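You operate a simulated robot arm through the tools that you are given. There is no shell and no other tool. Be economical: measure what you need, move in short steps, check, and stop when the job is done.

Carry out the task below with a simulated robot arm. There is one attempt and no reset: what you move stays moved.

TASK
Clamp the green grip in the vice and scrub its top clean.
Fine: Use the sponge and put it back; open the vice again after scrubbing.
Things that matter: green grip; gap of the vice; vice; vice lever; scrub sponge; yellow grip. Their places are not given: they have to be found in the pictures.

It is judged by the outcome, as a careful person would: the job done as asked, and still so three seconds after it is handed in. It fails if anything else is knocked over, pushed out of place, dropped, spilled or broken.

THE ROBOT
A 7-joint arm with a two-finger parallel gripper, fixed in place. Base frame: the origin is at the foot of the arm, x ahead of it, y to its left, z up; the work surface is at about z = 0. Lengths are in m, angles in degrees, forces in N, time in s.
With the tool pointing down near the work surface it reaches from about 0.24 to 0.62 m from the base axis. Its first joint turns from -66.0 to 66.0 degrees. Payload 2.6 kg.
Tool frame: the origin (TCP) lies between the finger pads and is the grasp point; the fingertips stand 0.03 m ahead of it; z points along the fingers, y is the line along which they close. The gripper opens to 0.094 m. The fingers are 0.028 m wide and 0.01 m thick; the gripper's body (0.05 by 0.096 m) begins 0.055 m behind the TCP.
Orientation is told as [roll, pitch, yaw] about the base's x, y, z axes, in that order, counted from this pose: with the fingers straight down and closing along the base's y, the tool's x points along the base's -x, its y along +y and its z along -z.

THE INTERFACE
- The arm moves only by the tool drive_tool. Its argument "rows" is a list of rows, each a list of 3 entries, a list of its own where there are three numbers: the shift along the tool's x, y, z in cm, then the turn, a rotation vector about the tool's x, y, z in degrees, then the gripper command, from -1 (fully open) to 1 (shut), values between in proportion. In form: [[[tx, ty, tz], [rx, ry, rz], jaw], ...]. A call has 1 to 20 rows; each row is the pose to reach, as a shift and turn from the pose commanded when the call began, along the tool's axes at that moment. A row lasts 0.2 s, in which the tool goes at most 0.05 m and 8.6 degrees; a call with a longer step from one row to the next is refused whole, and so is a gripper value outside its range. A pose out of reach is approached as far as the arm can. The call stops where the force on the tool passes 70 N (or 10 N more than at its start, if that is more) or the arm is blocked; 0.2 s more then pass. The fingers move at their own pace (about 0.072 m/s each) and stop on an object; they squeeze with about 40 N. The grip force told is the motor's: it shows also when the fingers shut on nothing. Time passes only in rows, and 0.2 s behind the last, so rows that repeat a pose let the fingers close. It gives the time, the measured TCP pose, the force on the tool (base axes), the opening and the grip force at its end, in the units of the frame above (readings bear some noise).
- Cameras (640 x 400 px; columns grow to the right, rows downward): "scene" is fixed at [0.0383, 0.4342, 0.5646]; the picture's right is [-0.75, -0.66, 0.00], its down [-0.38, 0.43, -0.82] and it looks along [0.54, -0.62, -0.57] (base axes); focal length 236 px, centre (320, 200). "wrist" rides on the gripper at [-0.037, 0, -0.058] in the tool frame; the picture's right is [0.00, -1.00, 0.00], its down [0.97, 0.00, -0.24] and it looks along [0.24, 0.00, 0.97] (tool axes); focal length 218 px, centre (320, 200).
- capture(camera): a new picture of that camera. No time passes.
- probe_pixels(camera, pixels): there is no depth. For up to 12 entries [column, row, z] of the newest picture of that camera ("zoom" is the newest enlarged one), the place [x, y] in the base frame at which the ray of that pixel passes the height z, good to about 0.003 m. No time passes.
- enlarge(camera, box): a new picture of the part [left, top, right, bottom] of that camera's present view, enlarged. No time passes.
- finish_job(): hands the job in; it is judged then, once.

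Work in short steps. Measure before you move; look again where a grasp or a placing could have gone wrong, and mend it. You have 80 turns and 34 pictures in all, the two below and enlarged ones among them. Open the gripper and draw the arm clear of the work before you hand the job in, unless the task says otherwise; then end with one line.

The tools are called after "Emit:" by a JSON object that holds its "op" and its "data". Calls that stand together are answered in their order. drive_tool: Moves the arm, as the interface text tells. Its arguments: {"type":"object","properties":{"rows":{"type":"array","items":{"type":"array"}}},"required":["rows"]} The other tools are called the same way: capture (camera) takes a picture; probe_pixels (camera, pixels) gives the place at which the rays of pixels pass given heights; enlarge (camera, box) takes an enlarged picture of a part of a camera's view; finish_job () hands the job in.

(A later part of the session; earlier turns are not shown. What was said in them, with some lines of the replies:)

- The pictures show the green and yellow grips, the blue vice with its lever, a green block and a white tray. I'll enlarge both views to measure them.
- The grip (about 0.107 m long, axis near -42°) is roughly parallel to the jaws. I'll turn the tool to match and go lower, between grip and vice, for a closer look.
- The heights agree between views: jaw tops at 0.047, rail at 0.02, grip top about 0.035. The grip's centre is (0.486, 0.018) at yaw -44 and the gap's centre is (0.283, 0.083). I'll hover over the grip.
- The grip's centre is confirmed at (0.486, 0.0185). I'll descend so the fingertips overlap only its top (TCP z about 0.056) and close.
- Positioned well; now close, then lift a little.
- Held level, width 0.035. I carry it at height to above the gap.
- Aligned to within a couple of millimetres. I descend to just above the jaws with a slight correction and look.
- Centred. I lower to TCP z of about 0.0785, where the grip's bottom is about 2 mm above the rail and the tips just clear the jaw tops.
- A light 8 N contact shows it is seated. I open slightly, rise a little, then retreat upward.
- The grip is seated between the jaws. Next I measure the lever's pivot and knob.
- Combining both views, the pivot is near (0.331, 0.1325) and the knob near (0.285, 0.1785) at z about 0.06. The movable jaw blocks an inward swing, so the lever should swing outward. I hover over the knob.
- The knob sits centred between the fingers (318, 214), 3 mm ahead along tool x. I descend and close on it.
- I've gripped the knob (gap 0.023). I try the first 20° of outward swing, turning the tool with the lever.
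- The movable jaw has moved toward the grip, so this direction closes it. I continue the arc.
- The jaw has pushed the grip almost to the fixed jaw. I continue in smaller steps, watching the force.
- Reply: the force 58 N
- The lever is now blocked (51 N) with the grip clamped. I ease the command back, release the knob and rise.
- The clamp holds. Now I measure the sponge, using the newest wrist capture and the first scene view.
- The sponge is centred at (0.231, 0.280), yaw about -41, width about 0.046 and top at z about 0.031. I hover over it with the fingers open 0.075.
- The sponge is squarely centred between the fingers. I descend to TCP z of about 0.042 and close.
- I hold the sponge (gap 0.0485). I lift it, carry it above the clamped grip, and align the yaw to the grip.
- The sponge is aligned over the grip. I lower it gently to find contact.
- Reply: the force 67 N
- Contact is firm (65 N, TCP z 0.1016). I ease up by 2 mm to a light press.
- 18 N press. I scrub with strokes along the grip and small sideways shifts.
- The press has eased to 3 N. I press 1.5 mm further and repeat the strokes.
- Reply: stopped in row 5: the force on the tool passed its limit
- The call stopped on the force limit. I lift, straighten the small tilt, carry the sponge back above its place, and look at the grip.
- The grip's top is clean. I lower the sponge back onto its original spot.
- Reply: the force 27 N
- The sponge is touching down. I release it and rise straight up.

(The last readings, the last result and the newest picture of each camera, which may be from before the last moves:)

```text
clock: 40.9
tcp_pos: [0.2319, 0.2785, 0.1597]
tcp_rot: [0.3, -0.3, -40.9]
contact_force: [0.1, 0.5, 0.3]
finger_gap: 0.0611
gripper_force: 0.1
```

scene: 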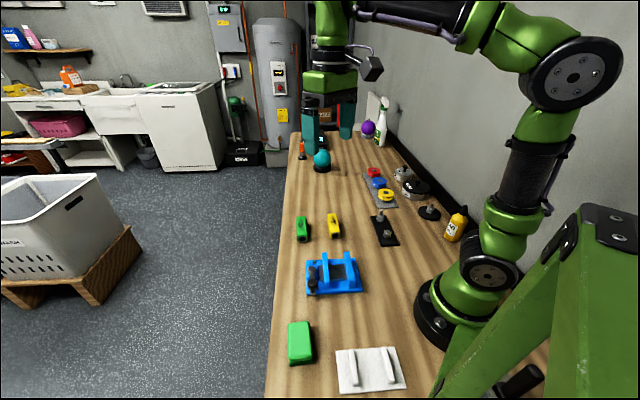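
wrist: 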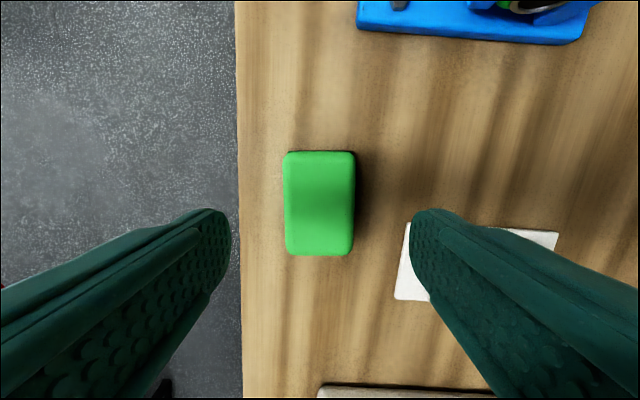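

Emit:
{"op": "drive_tool", "data": {"rows": [[[-1.7, 0.2, 0], [0, 0, 8.3], -0.1], [[-3.4, 0.4, 0], [0, 0, 16.6], -0.1], [[-5.1, 0.7, 0], [0, 0, 24.9], -0.1], [[-6.8, 0.9, 0], [0, 0, 33.2], -0.1], [[-8.5, 1.1, 0], [0, 0, 41.5], -0.1], [[-10.2, 1.3, 0], [0, 0, 49.8], -0.1], [[-11.9, 1.5, 0], [0, 0, 58.1], -0.1], [[-13.6, 1.8, 0], [0, 0, 66.4], -0.1], [[-15.25, 1.99, 0], [0, 0, 74.5], -0.1], [[-15.25, 1.99, 3], [0, 0, 74.5], -0.1], [[-15.25, 1.99, 3], [0, 0, 74.5], -0.1]]}}

Emit:
{"op": "capture", "data": {"camera": "wrist"}}

```text
clock: 43.3
tcp_pos: [0.3585, 0.1932, 0.1313]
tcp_rot: [0.4, 0.2, -115.6]
contact_force: [0.7, 0.7, -0.6]
finger_gap: 0.0515
gripper_force: 0.1
```

```text
2 pictures are left
```

wrist: 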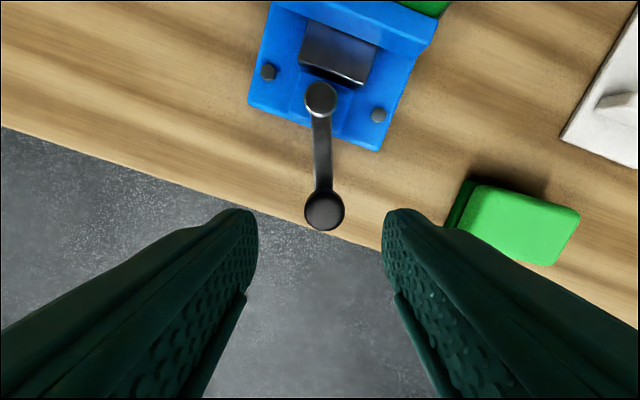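

The knob is well centred (324, 210). I descend and grip it.

Emit:
{"op": "drive_tool", "data": {"rows": [[[0.1, -0.2, 2], [0, 0, 0], -0.1], [[0.1, -0.2, 4], [0, 0, 0], -0.1], [[0.1, -0.2, 5.1], [0, 0, 0], -0.1], [[0.1, -0.2, 5.1], [0, 0, 0], 0.4], [[0.1, -0.2, 5.1], [0, 0, 0], 1], [[0.1, -0.2, 5.1], [0, 0, 0], 1], [[0.1, -0.2, 5.1], [0, 0, 0], 1]]}}

```text
clock: 44.9
tcp_pos: [0.3583, 0.1946, 0.0822]
tcp_rot: [0.4, 0.2, -115.5]
contact_force: [0.7, 1.2, -4.4]
finger_gap: 0.0229
gripper_force: 44.4
```

I swing the lever back along its arc toward where it started.

Emit:
{"op": "drive_tool", "data": {"rows": [[[-0.03, -0.59, 0], [0, 0, -5], 1], [[-0.1, -1.17, 0], [0, 0, -10], 1], [[-0.23, -1.75, 0], [0, 0, -15], 1], [[-0.41, -2.31, 0], [0, 0, -20], 1], [[-0.63, -2.85, 0], [0, 0, -25], 1], [[-0.9, -3.38, 0], [0, 0, -30], 1], [[-1.22, -3.87, 0], [0, 0, -35], 1], [[-1.22, -3.87, 0], [0, 0, -35], 1]]}}

```text
clock: 46.7
tcp_pos: [0.3185, 0.1993, 0.0816]
tcp_rot: [0.5, -0.2, -80.6]
contact_force: [0.6, -18.2, 3.1]
finger_gap: 0.0226
gripper_force: 45.2
```

Emit:
{"op": "drive_tool", "data": {"rows": [[[-0.08, -0.59, 0], [0, 0, -5], 1], [[-0.18, -1.17, 0], [0, 0, -10], 1], [[-0.31, -1.75, 0], [0, 0, -15], 1], [[-0.5, -2.31, 0], [0, 0, -20], 1], [[-0.72, -2.85, 0], [0, 0, -25], 1], [[-1.0, -3.35, 0], [0, 0, -30], 1], [[-1.3, -3.83, 0], [0, 0, -35], 1], [[-1.3, -3.83, 0], [0, 0, -35], 1]]}}

```text
clock: 48.5
tcp_pos: [0.2842, 0.1816, 0.0821]
tcp_rot: [0.5, -0.3, -45.6]
contact_force: [15.8, -13.8, 8.4]
finger_gap: 0.0231
gripper_force: 45.0
```

The lever is back within about 1° of its start. I nudge the last bit, release and rise clear.

Emit:
{"op": "drive_tool", "data": {"rows": [[[-0.1, -0.15, 0], [0, 0, -1.5], 1], [[-0.1, -0.15, 0], [0, 0, -1.5], 1], [[-0.1, -0.15, 0], [0, 0, -1.5], 0.3], [[-0.1, -0.15, 0], [0, 0, -1.5], 0], [[-0.1, -0.15, -3], [0, 0, -1.5], 0], [[-0.1, -0.15, -7], [0, 0, -1.5], -0.3], [[-0.1, -0.15, -12], [0, 0, -1.5], -0.6], [[-3, -0.15, -16], [0, 0, -1.5], -1], [[-7, -0.15, -19], [0, 0, -1.5], -1], [[-11, -0.15, -22], [0, 0, -1.5], -1], [[-15, -0.15, -22], [0, 0, -1.5], -1], [[-15, -0.15, -22], [0, 0, -1.5], -1]]}}

Emit:
{"op": "capture", "data": {"camera": "scene"}}

```text
clock: 51.1
tcp_pos: [0.3859, 0.0737, 0.3039]
tcp_rot: [0.5, -0.3, -44.1]
contact_force: [-1.0, -0.3, 0.6]
finger_gap: 0.0939
gripper_force: 0.0
```

```text
1 pictures are left
```

scene: 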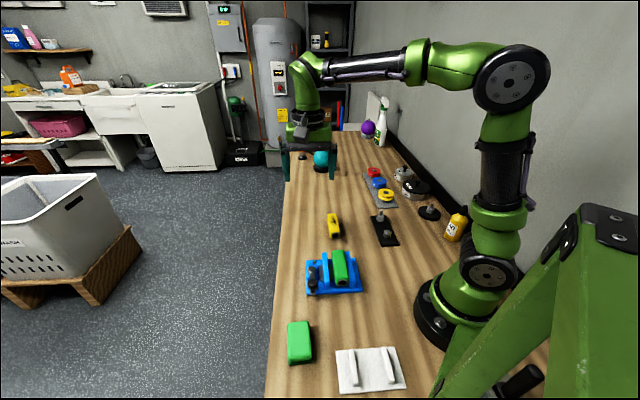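

Emit:
{"op": "enlarge", "data": {"camera": "scene", "box": [260, 240, 420, 370]}}

```text
3.08 times, centred on (340, 305) of scene
```

zoom: 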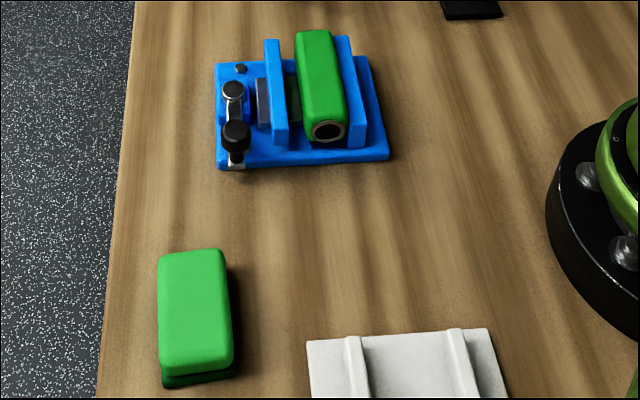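

The jaw is open again, the grip is clean and resting in the vice, the sponge is back on its spot, and the arm is clear.

Emit:
{"op": "finish_job", "data": {}}

```text
The job is handed in.
```

I clamped the green grip in the vice, scrubbed its top clean with the sponge and put the sponge back where it was. The vice is open again, with the grip still resting between the jaws.
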